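You operate a simulated robot arm through the tools that you are given. There is no shell and no other tool.

You are at the controls of a simulated robot arm. One attempt, no reset.

## Task
Put things in order on the wide white table middle. At the end: the beige short pale pack stands where the clear tumbler stood; the blue tulip glass stands where the beige short pale pack stood; the grey oil pad stands on top of the brown bristle carton; the clear tumbler stands where the grey oil pad stood; whatever was shut is shut again. Leave all else as you found it, and nothing knocked over.

The check looks at the end state, three seconds after you hand in, the way a careful person would. Anything else that was tipped, shoved, dropped, spilled or broken makes it a failure.

## Robot
A 6-joint arm with a two-finger parallel gripper, fixed in place. Base frame: the origin is at the foot of the arm, x ahead of it, y to its left, z up; the work surface is at about z = 780. Lengths are in mm, angles in degrees, forces in N, time in s.
With the tool pointing down near the work surface it reaches from about 320 to 740 mm from the base axis. Its first joint turns from -66.0 to 66.0 degrees. Payload 2.45 kg.
The TCP is the grasp point between the finger pads, 24 mm short of the fingertips. In the tool frame z runs along the fingers and y along their closing line. Largest opening 68 mm; finger width 17, thickness 10; the body of the gripper, 40 by 70 mm, starts 41 mm behind the TCP.
Orientation is that of the tool frame in the base frame, as a unit quaternion [x, y, z, w]. With the fingers straight down and closing along the base's y, the tool's x points along the base's -x, its y along +y and its z along -z.

## Interface
- The arm moves only by the tool servo_tool. Its argument "plan" is one flat list of numbers, 7 for each row, row after row: the finger opening in mm, from 0 to 68, then the shift along the base's x, y, z in units of 20 mm (1.0 is 20 mm), then the turn, a rotation vector about the base's x, y, z in units of 4 degrees (1.0 is 4 degrees). In form: [gripper, x, y, z, ax, ay, az, gripper, x, y, z, ax, ay, az, ...]. A call has 1 to 20 rows; each row shifts and turns the commanded pose from where the row before left it. A call with a number of a shift or a turn outside -1 to 1 is refused whole. Each row takes 0.2 s and may step no farther than 50 mm and 8.6 degrees from the row before; otherwise, or with a gripper value out of range, the whole call is refused. Where a pose cannot be reached the arm comes as near as it can. A force on the tool above 40 N (or 10 N above the force at the start of the call, whichever is more), or a blocked arm, ends the call early, and 0.2 s more pass. The fingers move at their own pace (about 108 mm/s each) and stop on an object; they squeeze with about 27 N. The grip force told is the motor's: it shows also when the fingers shut on nothing. Time passes only in rows, and 0.2 s behind the last, so rows that do not move let the fingers close. It gives the time, the measured TCP pose, the force on the tool (base axes), the opening and the grip force at its end, in the units of the frame above (readings bear some noise), with the torque about the TCP (base axes, N m) and any sound that the robot's microphone picked up, and new pictures: "pictures" is both (left out), scene, wrist or none.
- Cameras (640 x 400 px; columns grow to the right, rows downward): "scene" is fixed at [163.3, 426, 1439.7]; the picture's right is [-0.72, -0.70, 0.00], its down [-0.53, 0.55, -0.65] and it looks along [0.45, -0.47, -0.76] (base axes); focal length 331 px, centre (320, 200). "wrist" rides on the gripper at [84, 11, -75] in the tool frame; the picture's right is [-0.13, 0.99, 0.00], its down [-0.60, -0.08, -0.79] and it looks along [-0.79, -0.10, 0.61] (tool axes); focal length 251 px, centre (320, 200). There is no depth. A picture from a camera that has moved, and an enlarged one, comes with that camera's place and axes in the base frame and with its lens.
- inspect(camera, box): a new picture of the part [left, top, right, bottom] of that camera's present view, enlarged. The clock stands still meanwhile.
- sign_off(): hands the job in; it is judged then, once.

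Nothing tells you positions but the pictures and the camera data. Unless the task says otherwise, let go and move clear before handing in.

The tools are called after ">>>" as a command line: name --argument value ..., lists and objects as JSON in quotes. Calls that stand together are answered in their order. servo_tool: Moves the arm, as the interface text tells. Its arguments: {"type":"object","properties":{"plan":{"type":"array"},"pictures":{"type":"string","enum":["both","scene","wrist","none"]}},"required":["plan"]} The other tools are called the same way: inspect (camera, box) takes an enlarged picture of a part of a camera's view; sign_off () hands the job in.

At the start:

```text
clock: 0.0
ee_pos: [407.5, 154.2, 1056.4]
orientation: [0.0, 1.0, 0.0, 0.0]
wrist_force: [-0.8, -0.5, 0.3]
wrist_torque: [0.02, -0.02, -0.03]
width: 67.7
grasp_force: 0.1
```

scene: 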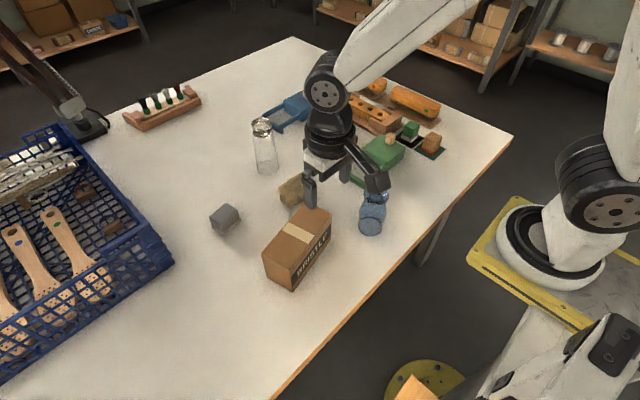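
wrist: 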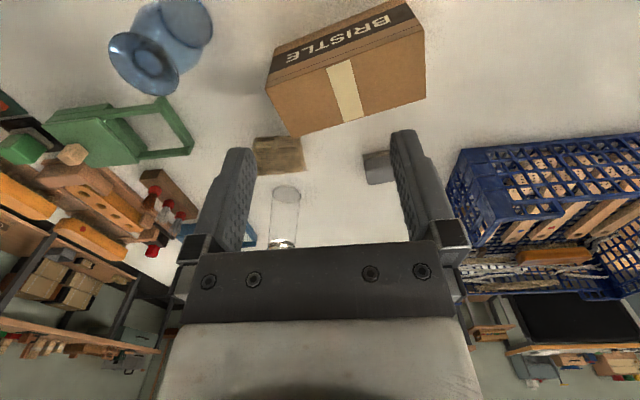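

I see a grey pad, a beige pack, a brown bristle carton, a clear tumbler and a blue tulip glass on the white table. I'll enlarge the views first to locate them precisely.

>>> inspect --camera "scene" --box '[190, 100, 350, 200]'

>>> inspect --camera "scene" --box '[190, 170, 350, 300]'

>>> inspect --camera "scene" --box '[310, 130, 470, 250]'

>>> inspect --camera "wrist" --box '[220, 100, 440, 260]'

>>> inspect --camera "wrist" --box '[40, 0, 260, 160]'

```text
4.00 times, centred on (270, 150) of scene
camera zoom: at [163.3, 426.0, 1439.7], right [-0.72, -0.7, 0.0], down [-0.53, 0.55, -0.65], along [0.45, -0.47, -0.76], focal length 1325 px, centre (520, 400)
```

zoom: 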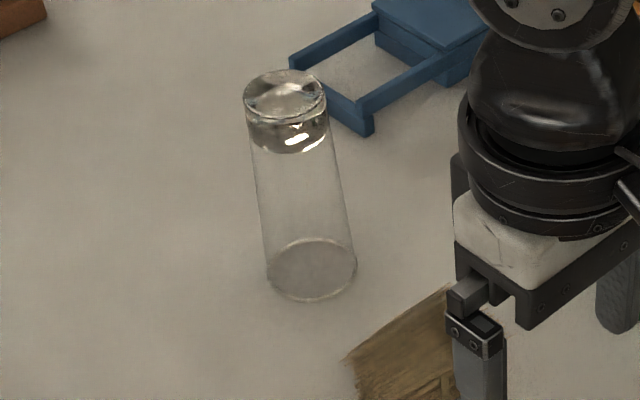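

```text
3.08 times, centred on (270, 235) of scene
camera zoom: at [163.3, 426.0, 1439.7], right [-0.72, -0.7, 0.0], down [-0.53, 0.55, -0.65], along [0.45, -0.47, -0.76], focal length 1019 px, centre (474, 92)
```

zoom: 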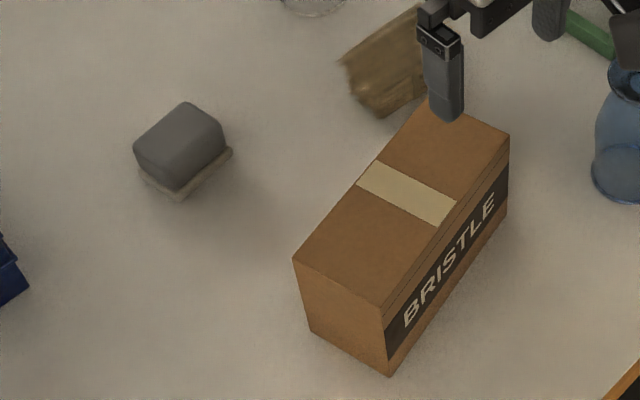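

```text
3.33 times, centred on (390, 190) of scene
camera zoom: at [163.3, 426.0, 1439.7], right [-0.72, -0.7, 0.0], down [-0.53, 0.55, -0.65], along [0.45, -0.47, -0.76], focal length 1104 px, centre (87, 233)
```

zoom: 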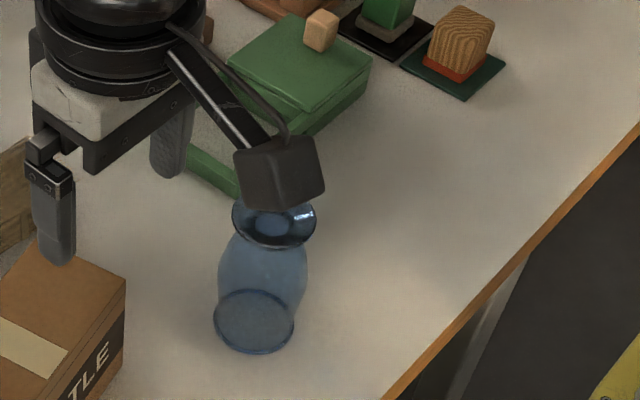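

```text
2.50 times, centred on (330, 180) of wrist
camera zoom: at [324.9, 166.8, 1132.3], right [0.13, 0.99, 0.0], down [0.6, -0.08, 0.79], along [0.79, -0.1, -0.61], focal length 629 px, centre (295, 250)
```

zoom: 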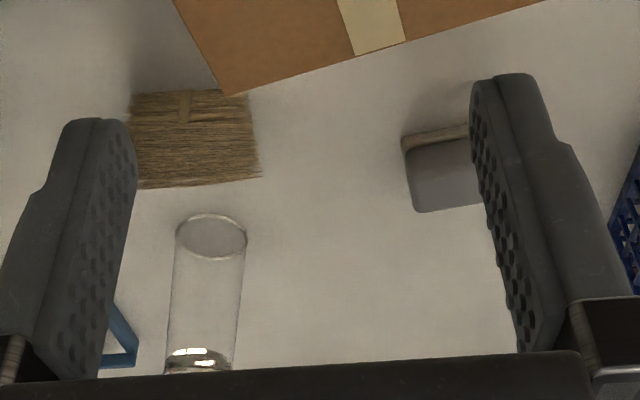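

```text
2.50 times, centred on (150, 80) of wrist
camera zoom: at [324.9, 166.8, 1132.3], right [0.13, 0.99, 0.0], down [0.6, -0.08, 0.79], along [0.79, -0.1, -0.61], focal length 629 px, centre (745, 500)
```

zoom: 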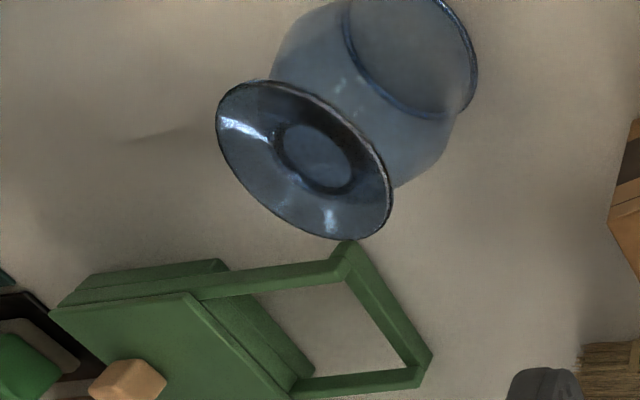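

I see the pad near (668, 239), the tumbler near (749, 38), the pack near (630, 60), the tulip glass near (409, -3), and the carton near (468, 178) with its top at about z 878. Next I move the wrist camera for a clearer look at the pack.

>>> servo_tool --plan '[68, 0.3, -0.94, 0.44, 0, 0, 0, 68, 0.3, -0.94, 0.44, 0, 0, 0, 68, 0.3, -0.94, 0.44, 0, 0, 0, 68, 0.3, -0.94, 0.44, 0, 0, 0, 68, 0.3, -0.94, 0.44, 0, 0, 0, 68, 0, 0, 0, 0, 0, 0]'

```text
clock: 1.4
ee_pos: [438.8, 58.5, 1098.5]
orientation: [0.0, 1.0, 0.001, 0.001]
wrist_force: [0.0, 0.7, 0.3]
wrist_torque: [0.02, 0.01, -0.02]
width: 68.0
grasp_force: 0.1
camera wrist: at [354.9, 71.5, 1174.8], right [0.13, 0.99, 0.0], down [0.6, -0.08, 0.79], along [0.79, -0.1, -0.61], focal length 251 px, centre (320, 200)
```

scene: 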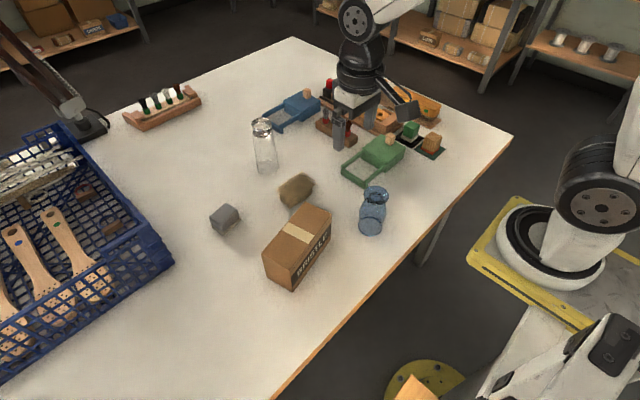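
wrist: 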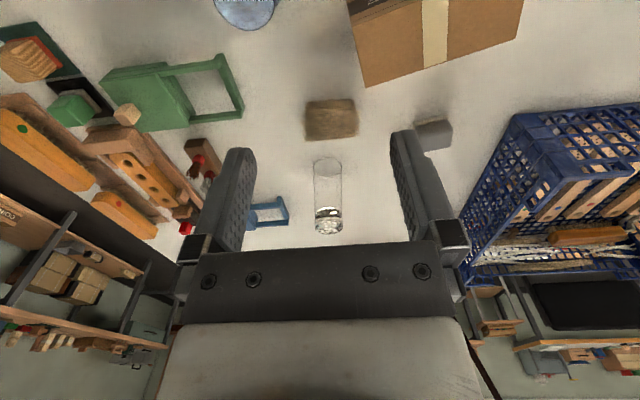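

Now the scene camera sees every object clear of the arm; I'll enlarge each one.

>>> inspect --camera "scene" --box '[264, 160, 328, 200]'

>>> inspect --camera "scene" --box '[332, 175, 412, 245]'

>>> inspect --camera "scene" --box '[192, 200, 256, 240]'

>>> inspect --camera "wrist" --box '[270, 80, 370, 150]'

>>> inspect --camera "scene" --box '[232, 105, 296, 185]'

>>> inspect --camera "scene" --box '[250, 195, 346, 295]'

```text
10.00 times, centred on (296, 180) of scene
camera zoom: at [163.3, 426.0, 1439.7], right [-0.72, -0.7, 0.0], down [-0.53, 0.55, -0.65], along [0.45, -0.47, -0.76], focal length 3313 px, centre (560, 400)
```

zoom: 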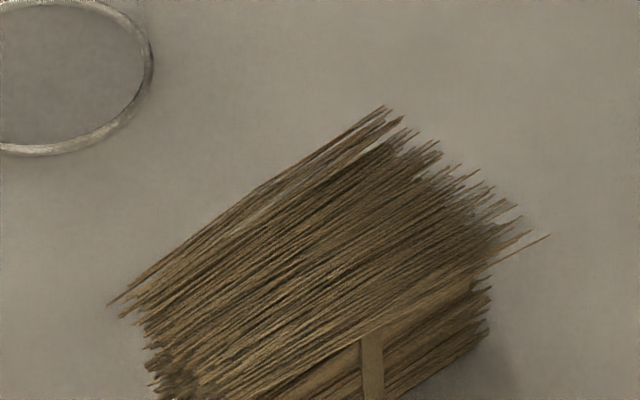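

```text
5.71 times, centred on (372, 210) of scene
camera zoom: at [163.3, 426.0, 1439.7], right [-0.72, -0.7, 0.0], down [-0.53, 0.55, -0.65], along [0.45, -0.47, -0.76], focal length 1893 px, centre (23, 143)
```

zoom: 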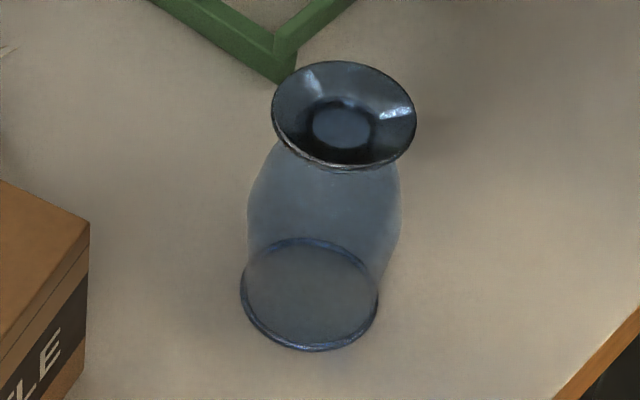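

```text
10.00 times, centred on (224, 220) of scene
camera zoom: at [163.3, 426.0, 1439.7], right [-0.72, -0.7, 0.0], down [-0.53, 0.55, -0.65], along [0.45, -0.47, -0.76], focal length 3313 px, centre (1280, 0)
```

zoom: 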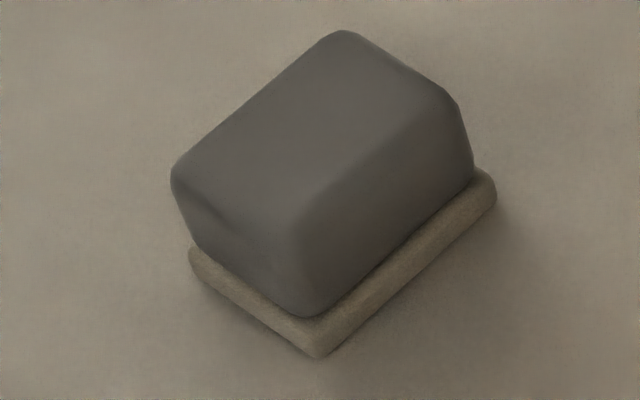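

```text
5.71 times, centred on (320, 115) of wrist
camera zoom: at [354.9, 71.5, 1174.8], right [0.13, 0.99, 0.0], down [0.6, -0.08, 0.79], along [0.79, -0.1, -0.61], focal length 1437 px, centre (320, 686)
```

zoom: 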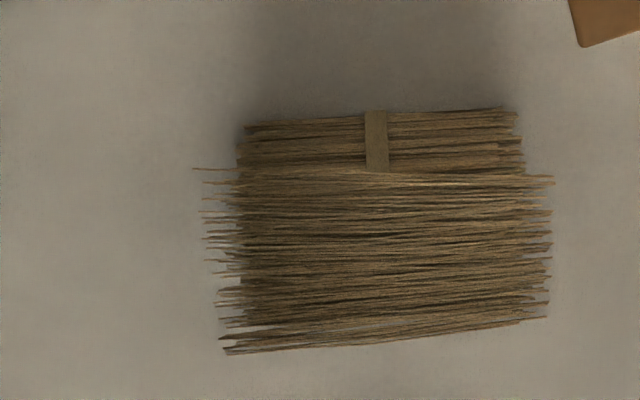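

```text
5.00 times, centred on (264, 145) of scene
camera zoom: at [163.3, 426.0, 1439.7], right [-0.72, -0.7, 0.0], down [-0.53, 0.55, -0.65], along [0.45, -0.47, -0.76], focal length 1656 px, centre (600, 475)
```

zoom: 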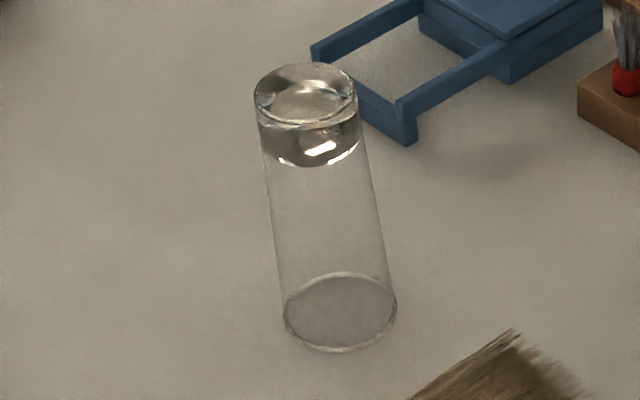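

```text
4.00 times, centred on (298, 245) of scene
camera zoom: at [163.3, 426.0, 1439.7], right [-0.72, -0.7, 0.0], down [-0.53, 0.55, -0.65], along [0.45, -0.47, -0.76], focal length 1325 px, centre (408, 20)
```

zoom: 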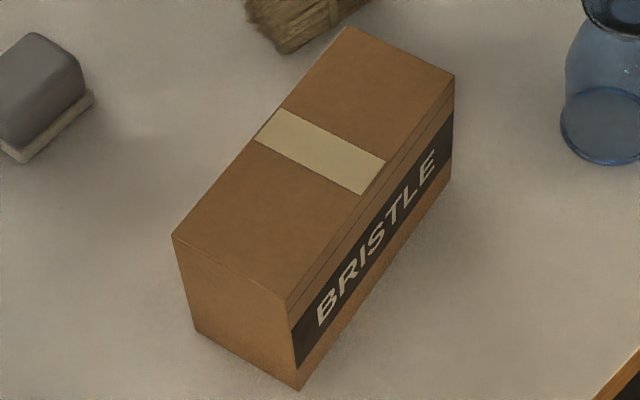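

Everything is visible. Before moving I take a few more close-ups to get the pack's height and the tumbler's base position.

>>> inspect --camera "scene" --box '[264, 166, 336, 214]'

>>> inspect --camera "wrist" --box '[280, 145, 380, 245]'

>>> inspect --camera "wrist" --box '[390, 95, 490, 165]'

```text
8.33 times, centred on (300, 190) of scene
camera zoom: at [163.3, 426.0, 1439.7], right [-0.72, -0.7, 0.0], down [-0.53, 0.55, -0.65], along [0.45, -0.47, -0.76], focal length 2761 px, centre (487, 283)
```

zoom: 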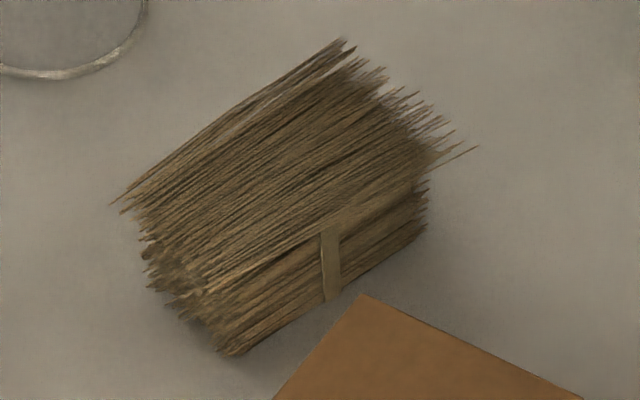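

```text
4.00 times, centred on (330, 195) of wrist
camera zoom: at [354.9, 71.5, 1174.8], right [0.13, 0.99, 0.0], down [0.6, -0.08, 0.79], along [0.79, -0.1, -0.61], focal length 1006 px, centre (280, 220)
```

zoom: 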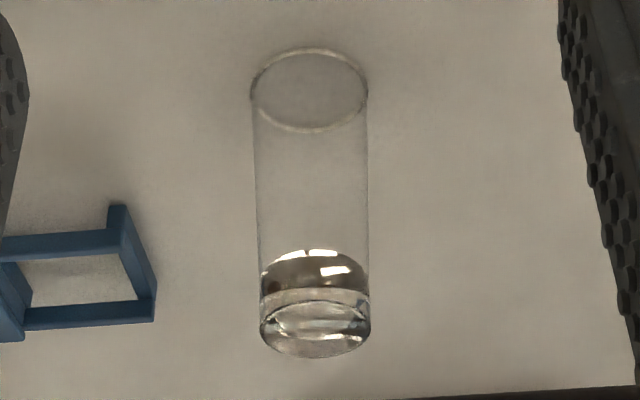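

```text
5.71 times, centred on (440, 130) of wrist
camera zoom: at [354.9, 71.5, 1174.8], right [0.13, 0.99, 0.0], down [0.6, -0.08, 0.79], along [0.79, -0.1, -0.61], focal length 1437 px, centre (-366, 600)
```

zoom: 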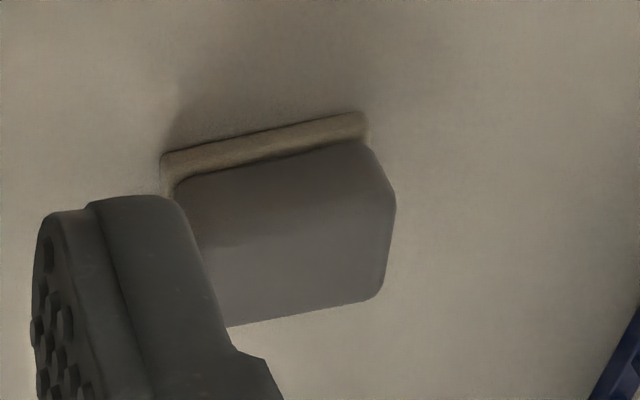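

The pad centre is near (671, 237), yawed about 8°, roughly 45 × 59 mm and 47 mm tall. I'll fly to a hover above it, turning the tool so the fingers close along its short side.

>>> servo_tool --plan '[68, 0.58, 0.446, -0.371, 0, 0, 1, 68, 0.58, 0.446, -0.371, 0, 0, 1, 68, 0.58, 0.446, -0.371, 0, 0, 1, 68, 0.58, 0.446, -0.371, 0, 0, 1, 68, 0.58, 0.446, -0.371, 0, 0, 1, 68, 0.58, 0.446, -0.371, 0, 0, 1, 68, 0.58, 0.446, -0.371, 0, 0, 1, 68, 0.58, 0.446, -0.371, 0, 0, 1, 68, 0.58, 0.446, -0.371, 0, 0, 1, 68, 0.58, 0.446, -0.371, 0, 0, 1, 68, 0.58, 0.446, -0.371, 0, 0, 1, 68, 0.58, 0.446, -0.371, 0, 0, 1, 68, 0.58, 0.446, -0.371, 0, 0, 1, 68, 0.58, 0.446, -0.371, 0, 0, 1, 68, 0.58, 0.446, -0.371, 0, 0, 1, 68, 0.58, 0.446, -0.371, 0, 0, 1, 68, 0.58, 0.446, -0.371, 0, 0, 1, 68, 0.58, 0.446, -0.371, 0, 0, 1, 68, 0.58, 0.446, -0.371, 0, 0, 1, 68, 0.58, 0.446, -0.371, 0, 0, 1]'

>>> servo_tool --plan '[68, 0, 0, 0, 0, 0, 1, 68, 0, 0, 0, 0, 0, 1, 68, 0, 0, 0, 0, 0, 1, 68, 0, 0, 0, 0, 0, 1, 68, 0, 0, 0, 0, 0, 0.45, 68, 0, 0, 0, 0, 0, 0]'

```text
clock: 5.6
ee_pos: [667.6, 238.3, 952.6]
orientation: [-0.643, 0.766, 0.002, 0.0]
wrist_force: [0.4, 0.3, -1.3]
wrist_torque: [0.0, 0.02, 0.01]
width: 67.8
grasp_force: 0.1
camera wrist: at [644.4, 158.5, 1027.6], right [-0.95, 0.3, 0.0], down [0.18, 0.58, 0.79], along [0.24, 0.76, -0.61], focal length 251 px, centre (320, 200)
```

scene: 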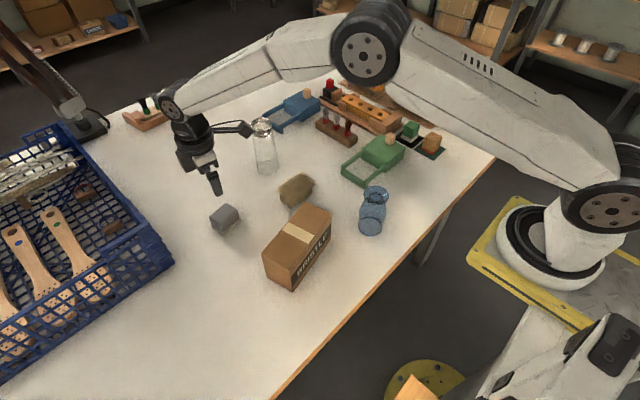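
wrist: 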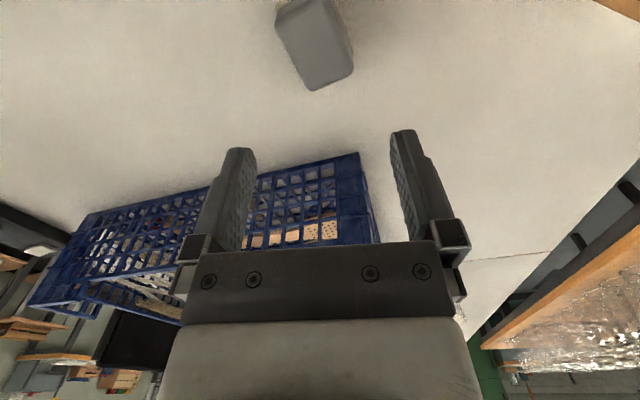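

```text
clock: 7.0
ee_pos: [669.4, 238.9, 953.0]
orientation: [0.754, -0.657, -0.001, 0.0]
wrist_force: [0.1, 0.2, -0.2]
wrist_torque: [-0.01, 0.0, 0.02]
width: 68.2
grasp_force: 0.0
camera wrist: at [671.6, 155.3, 1028.5], right [-1.0, -0.01, 0.0], down [0.0, 0.61, 0.79], along [-0.01, 0.79, -0.61], focal length 251 px, centre (320, 200)
```

scene: 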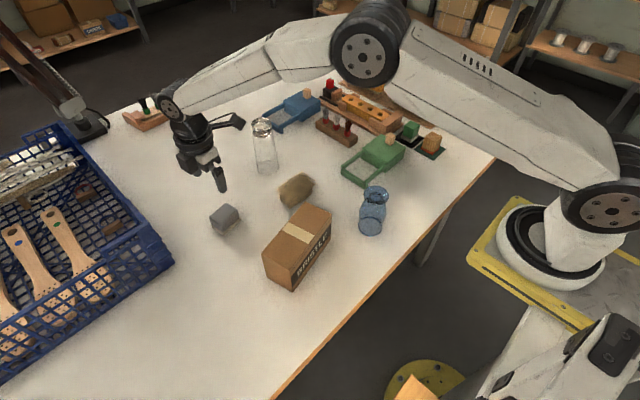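
wrist: 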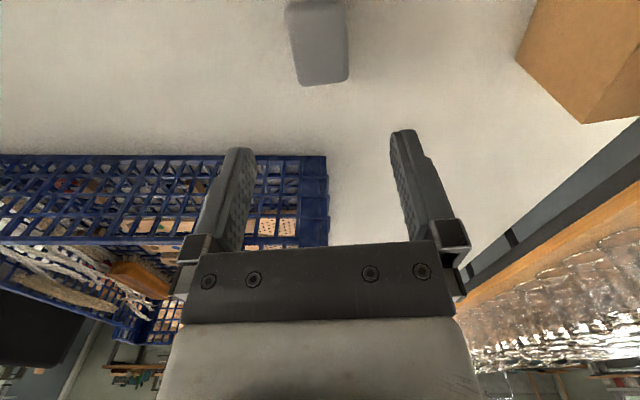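

The tool is turned and hovering over the pad. A close-up of the pad will refine its position.

>>> inspect --camera "wrist" --box '[240, 0, 400, 100]'

>>> inspect --camera "scene" --box '[170, 140, 270, 240]'

```text
4.00 times, centred on (320, 50) of wrist
camera zoom: at [671.6, 155.3, 1028.5], right [-1.0, -0.01, 0.0], down [0.0, 0.61, 0.79], along [-0.01, 0.79, -0.61], focal length 1006 px, centre (320, 800)
```

zoom: 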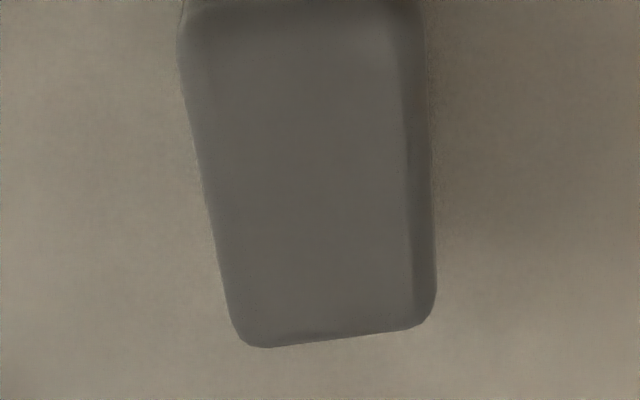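

```text
4.00 times, centred on (220, 190) of scene
camera zoom: at [163.3, 426.0, 1439.7], right [-0.72, -0.7, 0.0], down [-0.53, 0.55, -0.65], along [0.45, -0.47, -0.76], focal length 1325 px, centre (720, 240)
```

zoom: 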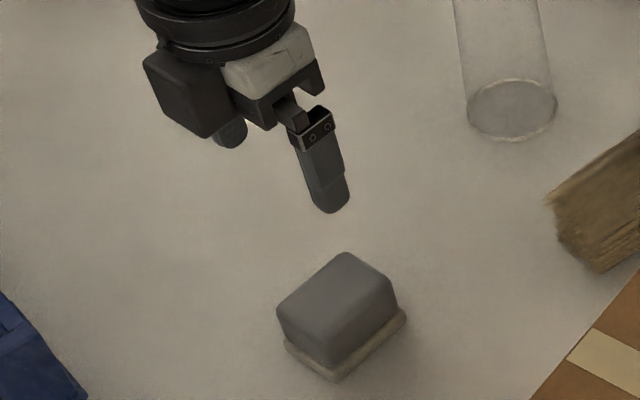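

The pad is centred at about (670, 236). I'll descend over it with the fingertips just above its base plate, then close.

>>> servo_tool --plan '[68, 0.03, -0.1, -0.943, 0, 0, 0, 68, 0, 0, -0.943, 0, 0, 0, 68, 0, 0, -0.943, 0, 0, 0, 68, 0, 0, -0.943, 0, 0, 0, 68, 0, 0, -0.943, 0, 0, 0, 68, 0, 0, -0.943, 0, 0, 0, 68, 0, 0, -0.943, 0, 0, 0, 68, 0, 0, 0, 0, 0, 0]'

>>> inspect --camera "scene" --box '[170, 160, 270, 250]'

```text
clock: 8.8
ee_pos: [670.3, 235.3, 820.5]
orientation: [0.753, -0.658, -0.001, 0.001]
wrist_force: [-0.6, -0.6, 0.4]
wrist_torque: [0.0, 0.01, 0.02]
width: 68.2
grasp_force: 0.0
camera wrist: at [672.2, 151.9, 896.0], right [-1.0, -0.01, 0.0], down [0.0, 0.61, 0.79], along [-0.01, 0.79, -0.61], focal length 251 px, centre (320, 200)
```

scene: 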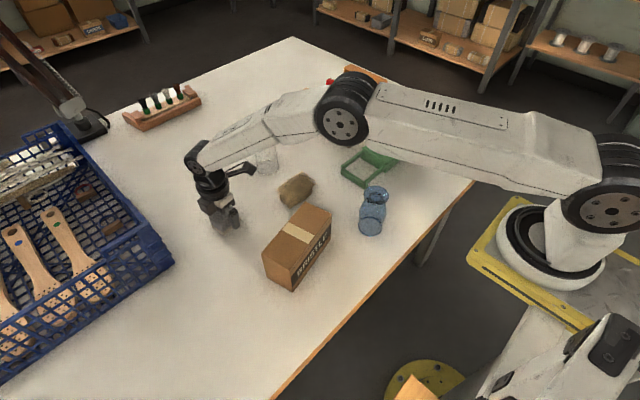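
wrist: 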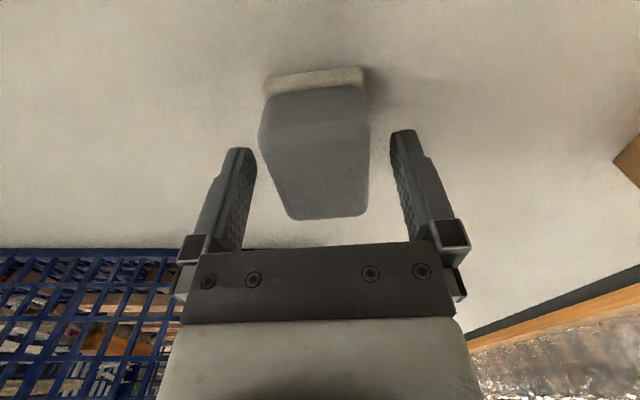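

```text
4.44 times, centred on (220, 205) of scene
camera zoom: at [163.3, 426.0, 1439.7], right [-0.72, -0.7, 0.0], down [-0.53, 0.55, -0.65], along [0.45, -0.47, -0.76], focal length 1472 px, centre (764, 178)
```

zoom: 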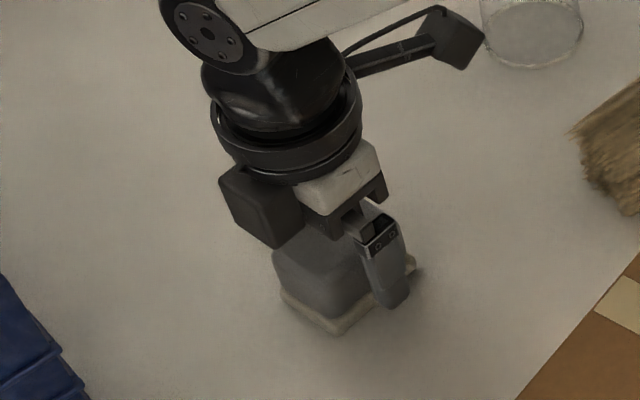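

The pad sits between the fingers. Closing.

>>> servo_tool --plan '[30, 0, 0, 0, 0, 0, 0, 0, 0, 0, 0, 0, 0, 0, 0, 0, 0, 0, 0, 0, 0, 0, 0, 0, 0, 0, 0, 0]' --pictures "wrist"

```text
clock: 9.8
ee_pos: [670.4, 235.2, 821.0]
orientation: [0.754, -0.657, -0.001, 0.001]
wrist_force: [0.4, 0.5, -0.4]
wrist_torque: [-0.02, -0.04, -0.03]
width: 45.2
grasp_force: 26.7
camera wrist: at [672.2, 152.0, 896.2], right [-1.0, -0.01, 0.0], down [0.0, 0.61, 0.79], along [-0.01, 0.79, -0.61], focal length 251 px, centre (320, 200)
```

wrist: 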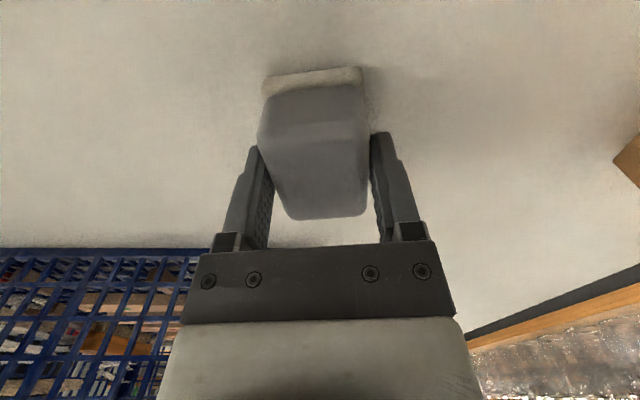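

The grip is firm at 45 mm. I'll lift, carry the pad over the carton at about (468, 178), and stop above it.

>>> servo_tool --plan '[0, 0, 0, 0.5, 0, 0, 0, 0, 0, 0, 1, 0, 0, 0, 0, 0, 0, 1, 0, 0, 0, 0, 0, 0, 1, 0, 0, 0, 0, 0, 0, 1, 0, 0, 0, 0, 0, 0, 1, 0, 0, 0, 0, 0, 0, 1, 0, 0, 0, 0, 0, 0, 0.5, 0, 0, 0, 0, -0.92, -0.26, 0, 0, 0, 0.12, 0, -0.92, -0.26, 0, 0, 0, 0.12, 0, -0.92, -0.26, 0, 0, 0, 0.12, 0, -0.92, -0.26, 0, 0, 0, 0.12, 0, -0.92, -0.26, 0, 0, 0, 0.12, 0, -0.92, -0.26, 0, 0, 0, 0.12, 0, -0.92, -0.26, 0, 0, 0, 0.12, 0, -0.92, -0.26, 0, 0, 0, 0.12, 0, -0.92, -0.26, 0, 0, 0, 0.12, 0, -0.92, -0.26, 0, 0, 0, 0.12, 0, -0.92, -0.26, 0, 0, 0, 0.12, 0, 0, 0, 0, 0, 0, 0]'

>>> inspect --camera "scene" --box '[240, 160, 350, 300]'

```text
clock: 14.0
ee_pos: [468.1, 179.2, 961.7]
orientation: [0.783, -0.622, -0.001, 0.0]
wrist_force: [-0.9, -0.6, -1.2]
wrist_torque: [-0.02, -0.02, 0.0]
width: 45.2
grasp_force: 26.7
camera wrist: at [477.3, 96.2, 1036.9], right [-1.0, -0.1, 0.0], down [-0.06, 0.6, 0.79], along [-0.08, 0.79, -0.61], focal length 251 px, centre (320, 200)
```

scene: 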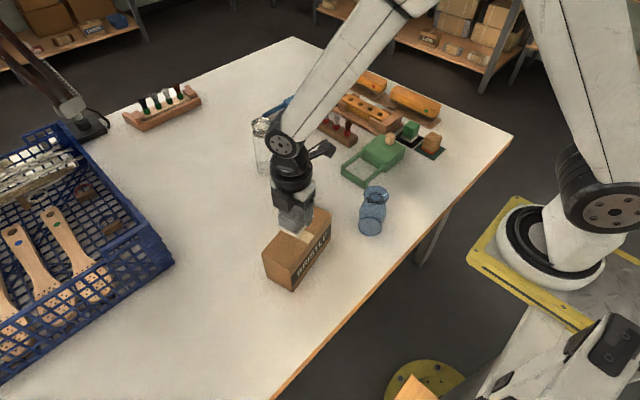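
wrist: 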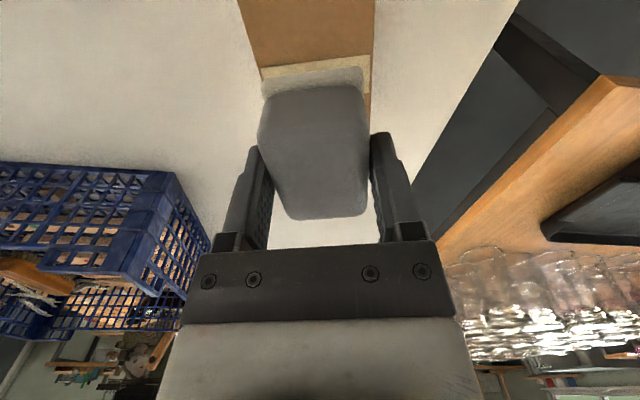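

```text
2.86 times, centred on (295, 230) of scene
camera zoom: at [163.3, 426.0, 1439.7], right [-0.72, -0.7, 0.0], down [-0.53, 0.55, -0.65], along [0.45, -0.47, -0.76], focal length 947 px, centre (391, 114)
```

zoom: 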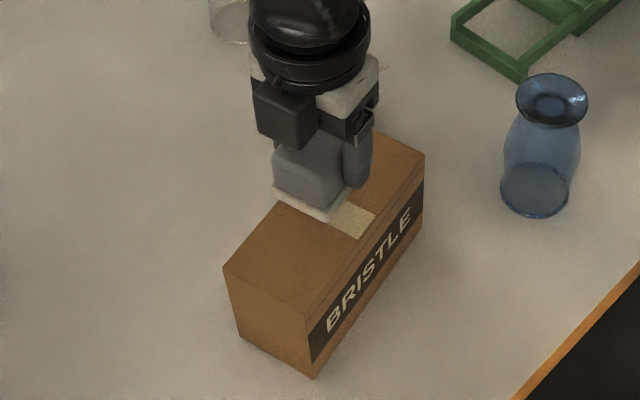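

The pad hovers over the carton. I'll lower it to just above the top and check alignment.

>>> servo_tool --plan '[0, 0, 0, -0.9, 0, 0, 0, 0, 0, 0, -0.9, 0, 0, 0, 0, 0, 0, 0, 0, 0, 0]'

>>> inspect --camera "scene" --box '[250, 190, 346, 290]'

>>> inspect --camera "wrist" --box '[220, 0, 420, 140]'

```text
clock: 14.8
ee_pos: [467.4, 176.9, 924.6]
orientation: [0.783, -0.622, -0.001, 0.001]
wrist_force: [0.1, 0.4, -0.1]
wrist_torque: [0.02, 0.02, 0.01]
width: 45.4
grasp_force: 26.9
camera wrist: at [477.7, 94.4, 999.9], right [-1.0, -0.1, 0.0], down [-0.06, 0.6, 0.79], along [-0.08, 0.79, -0.61], focal length 251 px, centre (320, 200)
```

scene: 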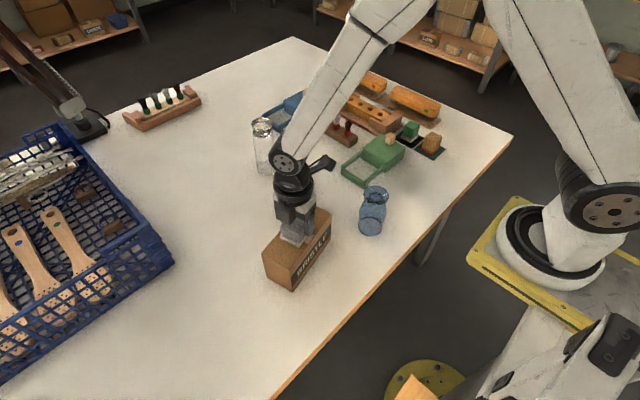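
wrist: 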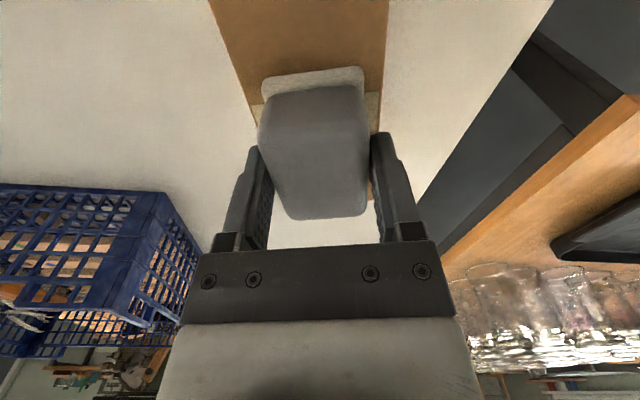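

```text
4.00 times, centred on (298, 240) of scene
camera zoom: at [163.3, 426.0, 1439.7], right [-0.72, -0.7, 0.0], down [-0.53, 0.55, -0.65], along [0.45, -0.47, -0.76], focal length 1325 px, centre (408, 40)
```

zoom: 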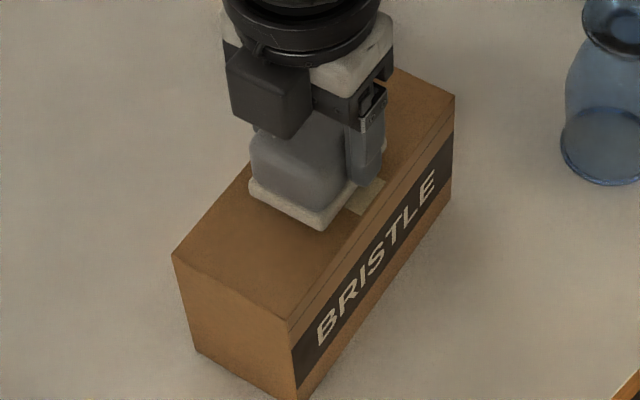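

```text
2.86 times, centred on (320, 70) of wrist
camera zoom: at [477.7, 94.4, 999.9], right [-1.0, -0.1, 0.0], down [-0.06, 0.6, 0.79], along [-0.08, 0.79, -0.61], focal length 718 px, centre (320, 571)
```

zoom: 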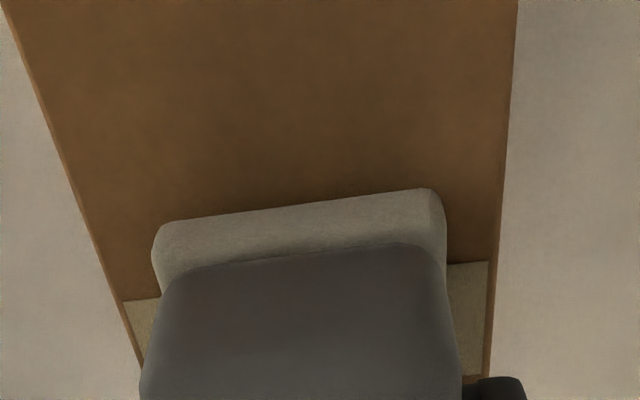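

The pad is well centred on the carton. I'll lower it in small steps until it touches.

>>> servo_tool --plan '[0, 0, 0, -0.1, 0, 0, 0, 0, 0, 0, -0.1, 0, 0, 0, 0, 0, 0, -0.05, 0, 0, 0, 0, 0, 0, 0, 0, 0, 0]' --pictures "none"

```text
clock: 15.8
ee_pos: [468.9, 178.6, 921.4]
orientation: [0.783, -0.622, 0.0, -0.001]
wrist_force: [-4.6, -5.6, 19.6]
wrist_torque: [-0.25, 0.2, -0.02]
width: 45.5
grasp_force: 27.3
```

The pad is resting on the carton (about 20 N). I'll back off slightly, open, and rise clear.

>>> servo_tool --plan '[0, 0, 0, 0.04, 0, 0, 0, 50, 0, 0, 0, 0, 0, 0, 58, 0, 0, 0, 0, 0, 0, 62, 0, 0, 0, 0, 0, 0, 62, 0, 0, 0.3, 0, 0, 0, 62, 0, 0, 1, 0, 0, 0, 62, 0, 0, 1, 0, 0, 0, 62, 0, 0, 1, 0, 0, 0, 62, 0, 0, 1, 0, 0, 0, 62, 0, 0, 0, 0, 0, 0]'

>>> inspect --camera "scene" --box '[250, 190, 346, 290]'

>>> inspect --camera "wrist" --box '[220, 0, 420, 140]'

```text
clock: 18.0
ee_pos: [466.4, 177.0, 1006.0]
orientation: [0.783, -0.622, -0.001, 0.0]
wrist_force: [-0.2, -0.2, -0.5]
wrist_torque: [0.02, 0.01, 0.01]
width: 62.0
grasp_force: 0.1
camera wrist: at [476.0, 95.3, 1081.8], right [-1.0, -0.1, 0.0], down [-0.06, 0.6, 0.79], along [-0.08, 0.79, -0.61], focal length 251 px, centre (320, 200)
```

scene: 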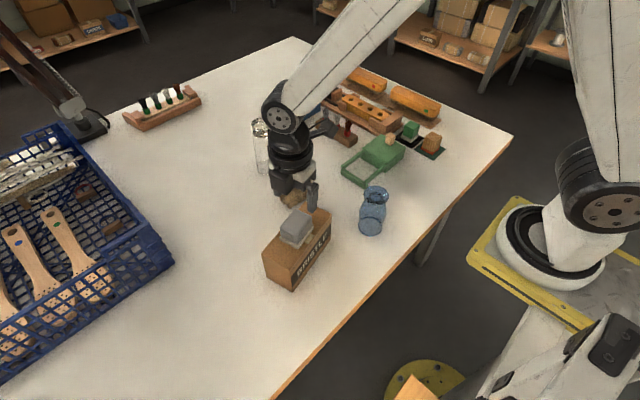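
wrist: 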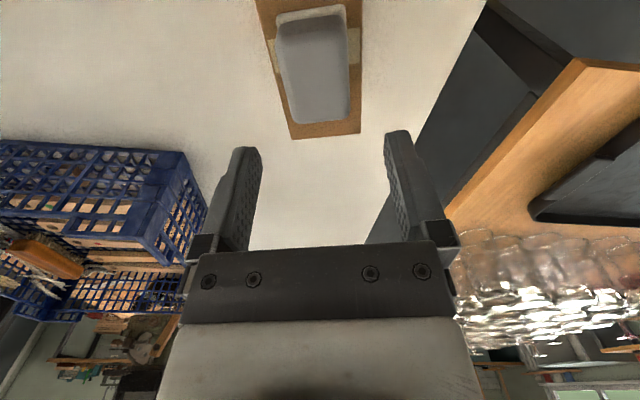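

```text
4.00 times, centred on (298, 240) of scene
camera zoom: at [163.3, 426.0, 1439.7], right [-0.72, -0.7, 0.0], down [-0.53, 0.55, -0.65], along [0.45, -0.47, -0.76], focal length 1325 px, centre (408, 40)
```

zoom: 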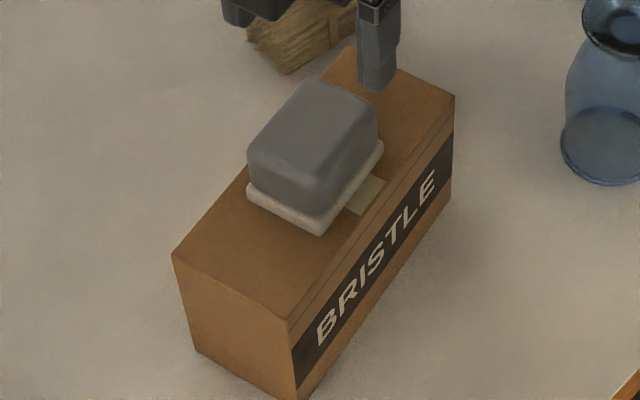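

```text
2.86 times, centred on (320, 70) of wrist
camera zoom: at [476.0, 95.3, 1081.8], right [-1.0, -0.1, 0.0], down [-0.06, 0.6, 0.79], along [-0.08, 0.79, -0.61], focal length 718 px, centre (320, 571)
```

zoom: 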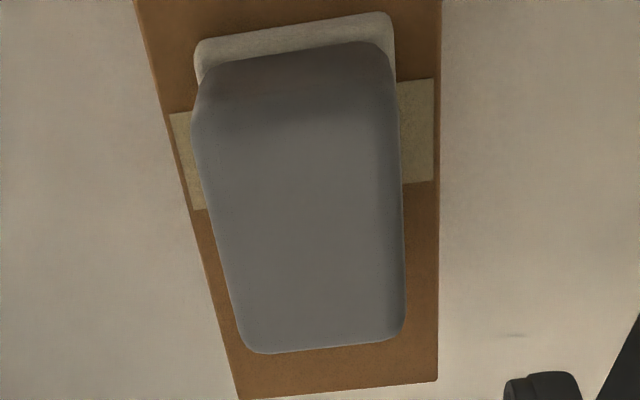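

The pad stands squarely on the carton. Next I fly to a hover above the tumbler at about (750, 38), which also tests the reach.

>>> servo_tool --plan '[68, 0.943, -0.47, 0, 0, 0, -0.27, 68, 0.943, -0.47, 0, 0, 0, -0.27, 68, 0.943, -0.47, 0, 0, 0, -0.27, 68, 0.943, -0.47, 0, 0, 0, -0.27, 68, 0.943, -0.47, 0, 0, 0, -0.27, 68, 0.943, -0.47, 0, 0, 0, -0.27, 68, 0.943, -0.47, 0, 0, 0, -0.27, 68, 0.943, -0.47, 0, 0, 0, -0.27, 68, 0.943, -0.47, 0, 0, 0, -0.27, 68, 0.943, -0.47, 0, 0, 0, -0.27, 68, 0.943, -0.47, 0, 0, 0, -0.27, 68, 0.943, -0.47, 0, 0, 0, -0.27, 68, 0.943, -0.47, 0, 0, 0, -0.27, 68, 0.943, -0.47, 0, 0, 0, -0.27, 68, 0.943, -0.47, 0, 0, 0, -0.27, 68, 0, 0, 0, 0, 0, 0]'

>>> inspect --camera "scene" --box '[220, 80, 320, 180]'

>>> inspect --camera "wrist" --box '[220, 0, 420, 140]'

```text
clock: 21.4
ee_pos: [752.6, 37.6, 1007.2]
orientation: [-0.688, 0.726, 0.001, 0.0]
wrist_force: [0.1, -0.4, -0.7]
wrist_torque: [0.03, 0.0, 0.01]
width: 67.7
grasp_force: 0.1
camera wrist: at [739.0, -43.8, 1082.0], right [-0.98, 0.18, 0.0], down [0.11, 0.6, 0.79], along [0.14, 0.78, -0.61], focal length 251 px, centre (320, 200)
```

scene: 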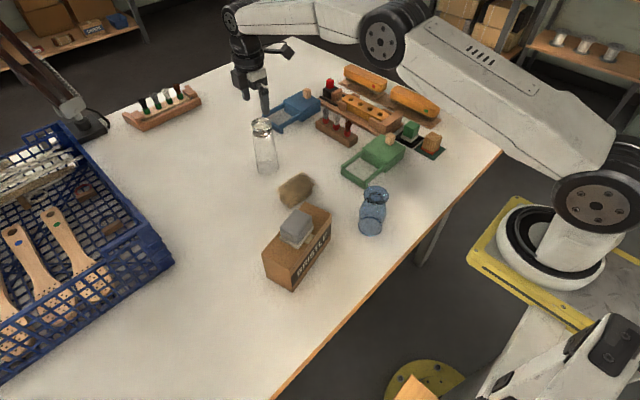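
wrist: 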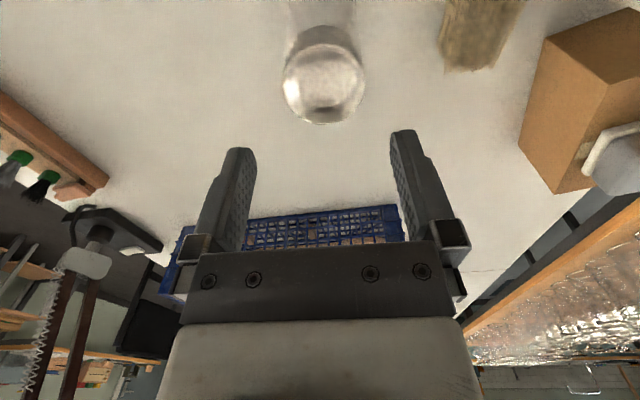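

```text
4.00 times, centred on (270, 130) of scene
camera zoom: at [163.3, 426.0, 1439.7], right [-0.72, -0.7, 0.0], down [-0.53, 0.55, -0.65], along [0.45, -0.47, -0.76], focal length 1325 px, centre (520, 480)
```

zoom: 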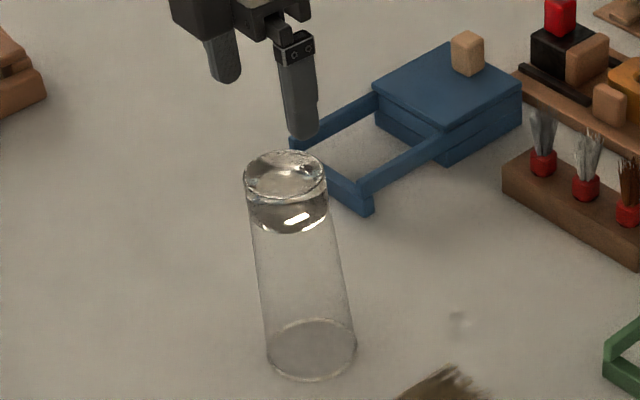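

```text
2.86 times, centred on (320, 70) of wrist
camera zoom: at [739.0, -43.8, 1082.0], right [-0.98, 0.18, 0.0], down [0.11, 0.6, 0.79], along [0.14, 0.78, -0.61], focal length 718 px, centre (320, 571)
```

zoom: 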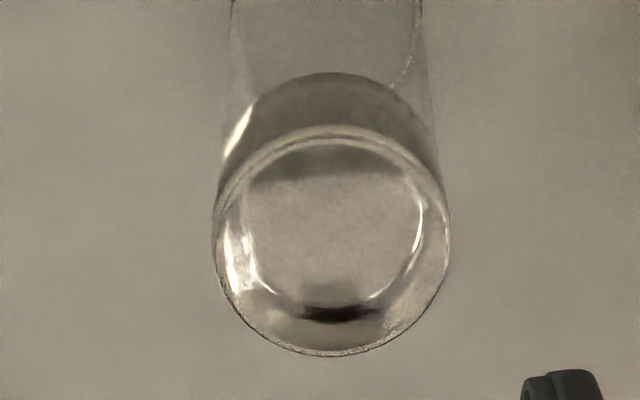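

The reach is fine here, and the tumbler top is centred near (750.6, 35). I'll descend partway with fingertips just above the rim and check the centring.

>>> servo_tool --plan '[68, 0, -0.1, -0.8, 0, 0, 0, 68, 0, 0, -0.8, 0, 0, 0, 68, 0, 0, -0.6, 0, 0, 0, 68, 0, 0, 0, 0, 0, 0]'

>>> inspect --camera "scene" --box '[220, 80, 320, 180]'

>>> inspect --camera "wrist" --box '[220, 80, 420, 220]'

```text
clock: 22.4
ee_pos: [751.8, 37.0, 961.8]
orientation: [-0.688, 0.726, 0.001, 0.001]
wrist_force: [-0.5, -0.2, -0.5]
wrist_torque: [0.02, 0.0, -0.02]
width: 68.0
grasp_force: 0.0
camera wrist: at [738.6, -44.5, 1038.0], right [-0.98, 0.18, 0.0], down [0.11, 0.6, 0.79], along [0.14, 0.78, -0.61], focal length 251 px, centre (320, 200)
```

scene: 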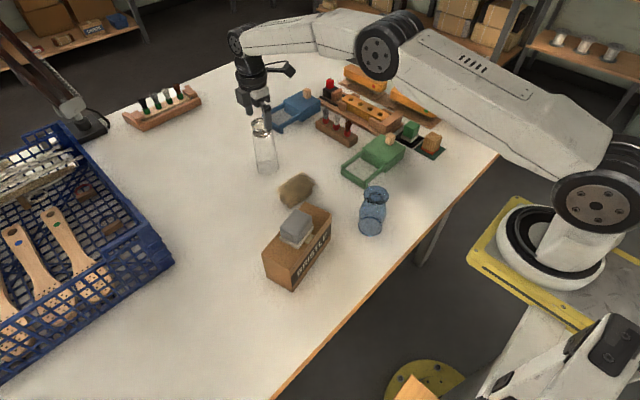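
wrist: 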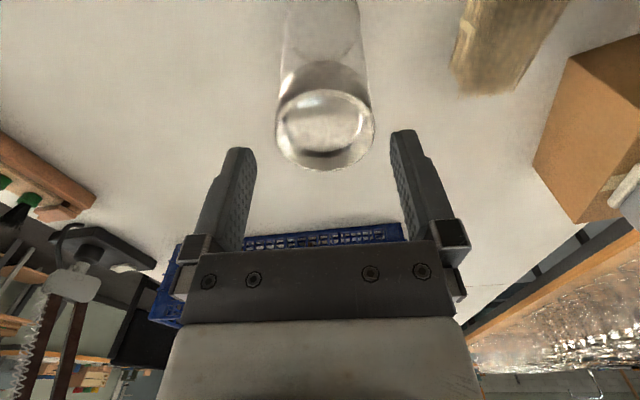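

```text
4.00 times, centred on (270, 130) of scene
camera zoom: at [163.3, 426.0, 1439.7], right [-0.72, -0.7, 0.0], down [-0.53, 0.55, -0.65], along [0.45, -0.47, -0.76], focal length 1325 px, centre (520, 480)
```

zoom: 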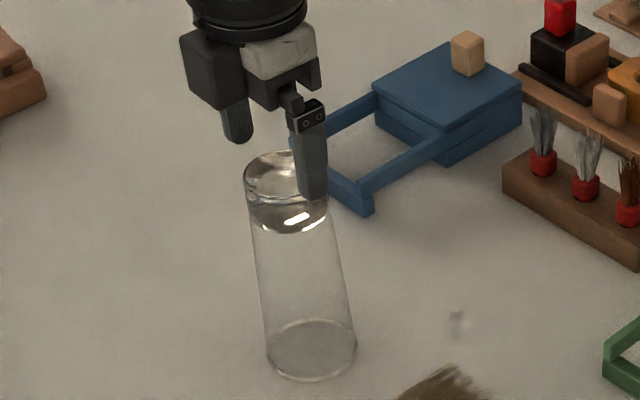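

```text
2.86 times, centred on (320, 150) of wrist
camera zoom: at [738.6, -44.5, 1038.0], right [-0.98, 0.18, 0.0], down [0.11, 0.6, 0.79], along [0.14, 0.78, -0.61], focal length 718 px, centre (320, 343)
```

zoom: 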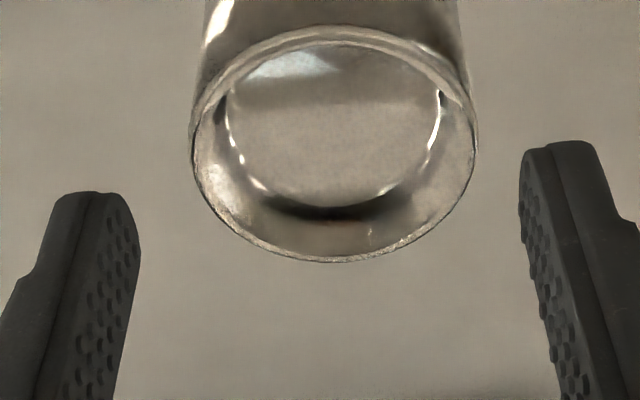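

The tumbler is centred between the fingers. I'll continue down to z 900 and close on the upper body.

>>> servo_tool --plan '[68, 0, -0.07, -0.775, 0, 0, 0, 68, 0, 0, -0.775, 0, 0, 0, 68, 0, 0, -0.775, 0, 0, 0, 68, 0, 0, -0.775, 0, 0, 0, 68, 0, 0, 0, 0, 0, 0]'

>>> inspect --camera "scene" --box '[220, 80, 320, 180]'

```text
clock: 23.6
ee_pos: [754.2, 33.7, 900.9]
orientation: [-0.688, 0.726, 0.001, 0.0]
wrist_force: [-0.1, -0.1, 0.0]
wrist_torque: [0.0, 0.01, -0.01]
width: 67.9
grasp_force: 0.1
camera wrist: at [738.9, -48.0, 977.4], right [-0.98, 0.18, 0.0], down [0.11, 0.6, 0.79], along [0.14, 0.78, -0.61], focal length 251 px, centre (320, 200)
```

scene: 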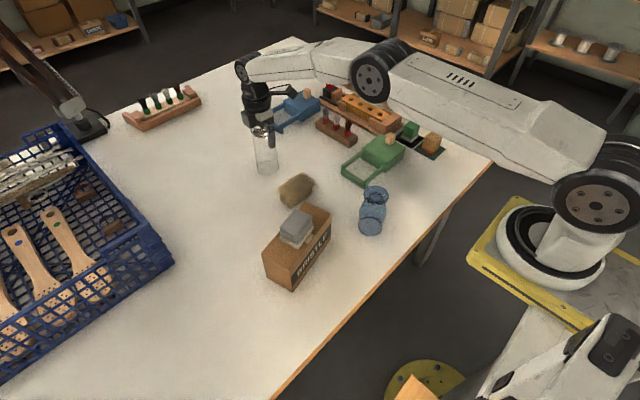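
wrist: 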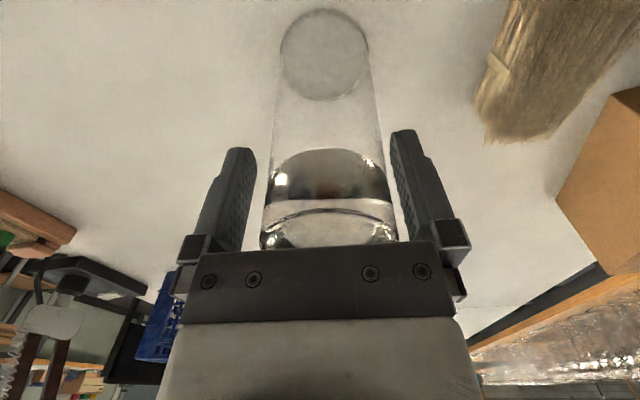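

```text
4.00 times, centred on (270, 130) of scene
camera zoom: at [163.3, 426.0, 1439.7], right [-0.72, -0.7, 0.0], down [-0.53, 0.55, -0.65], along [0.45, -0.47, -0.76], focal length 1325 px, centre (520, 480)
```

zoom: 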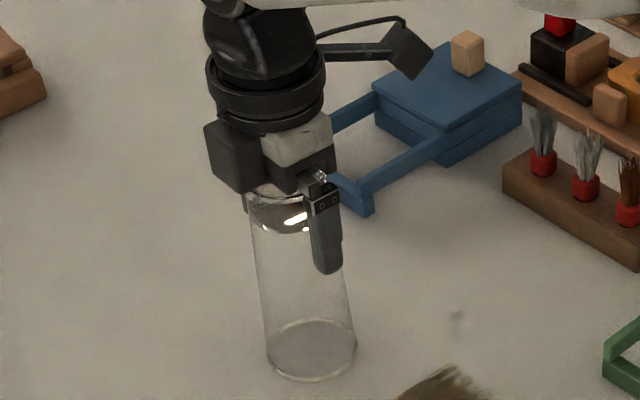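

The glass is between the fingers and the gripper body clears its top. Closing now.

>>> servo_tool --plan '[58, 0, 0, 0, 0, 0, 0, 54, 0, 0, 0, 0, 0, 0, 50, 0, 0, 0, 0, 0, 0, 40, 0, 0, 0, 0, 0, 0, 40, 0, 0, 0, 0, 0, 0]'

```text
clock: 24.8
ee_pos: [753.2, 34.5, 901.9]
orientation: [-0.688, 0.725, 0.001, -0.001]
wrist_force: [-0.4, 1.0, 0.3]
wrist_torque: [0.0, -0.05, 0.0]
width: 51.2
grasp_force: 27.1
camera wrist: at [738.8, -47.9, 977.3], right [-0.98, 0.18, 0.0], down [0.11, 0.6, 0.79], along [0.14, 0.78, -0.61], focal length 251 px, centre (320, 200)
```

scene: 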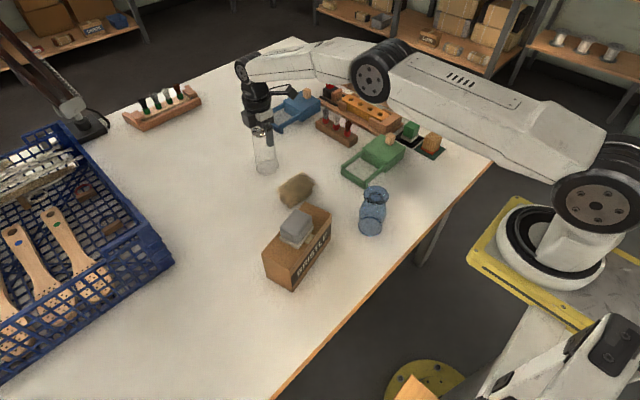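
wrist: 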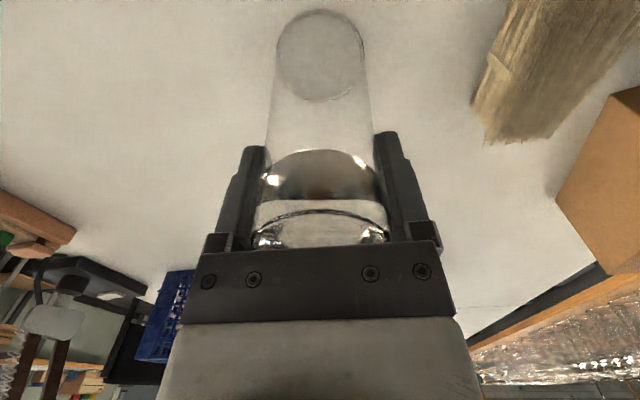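

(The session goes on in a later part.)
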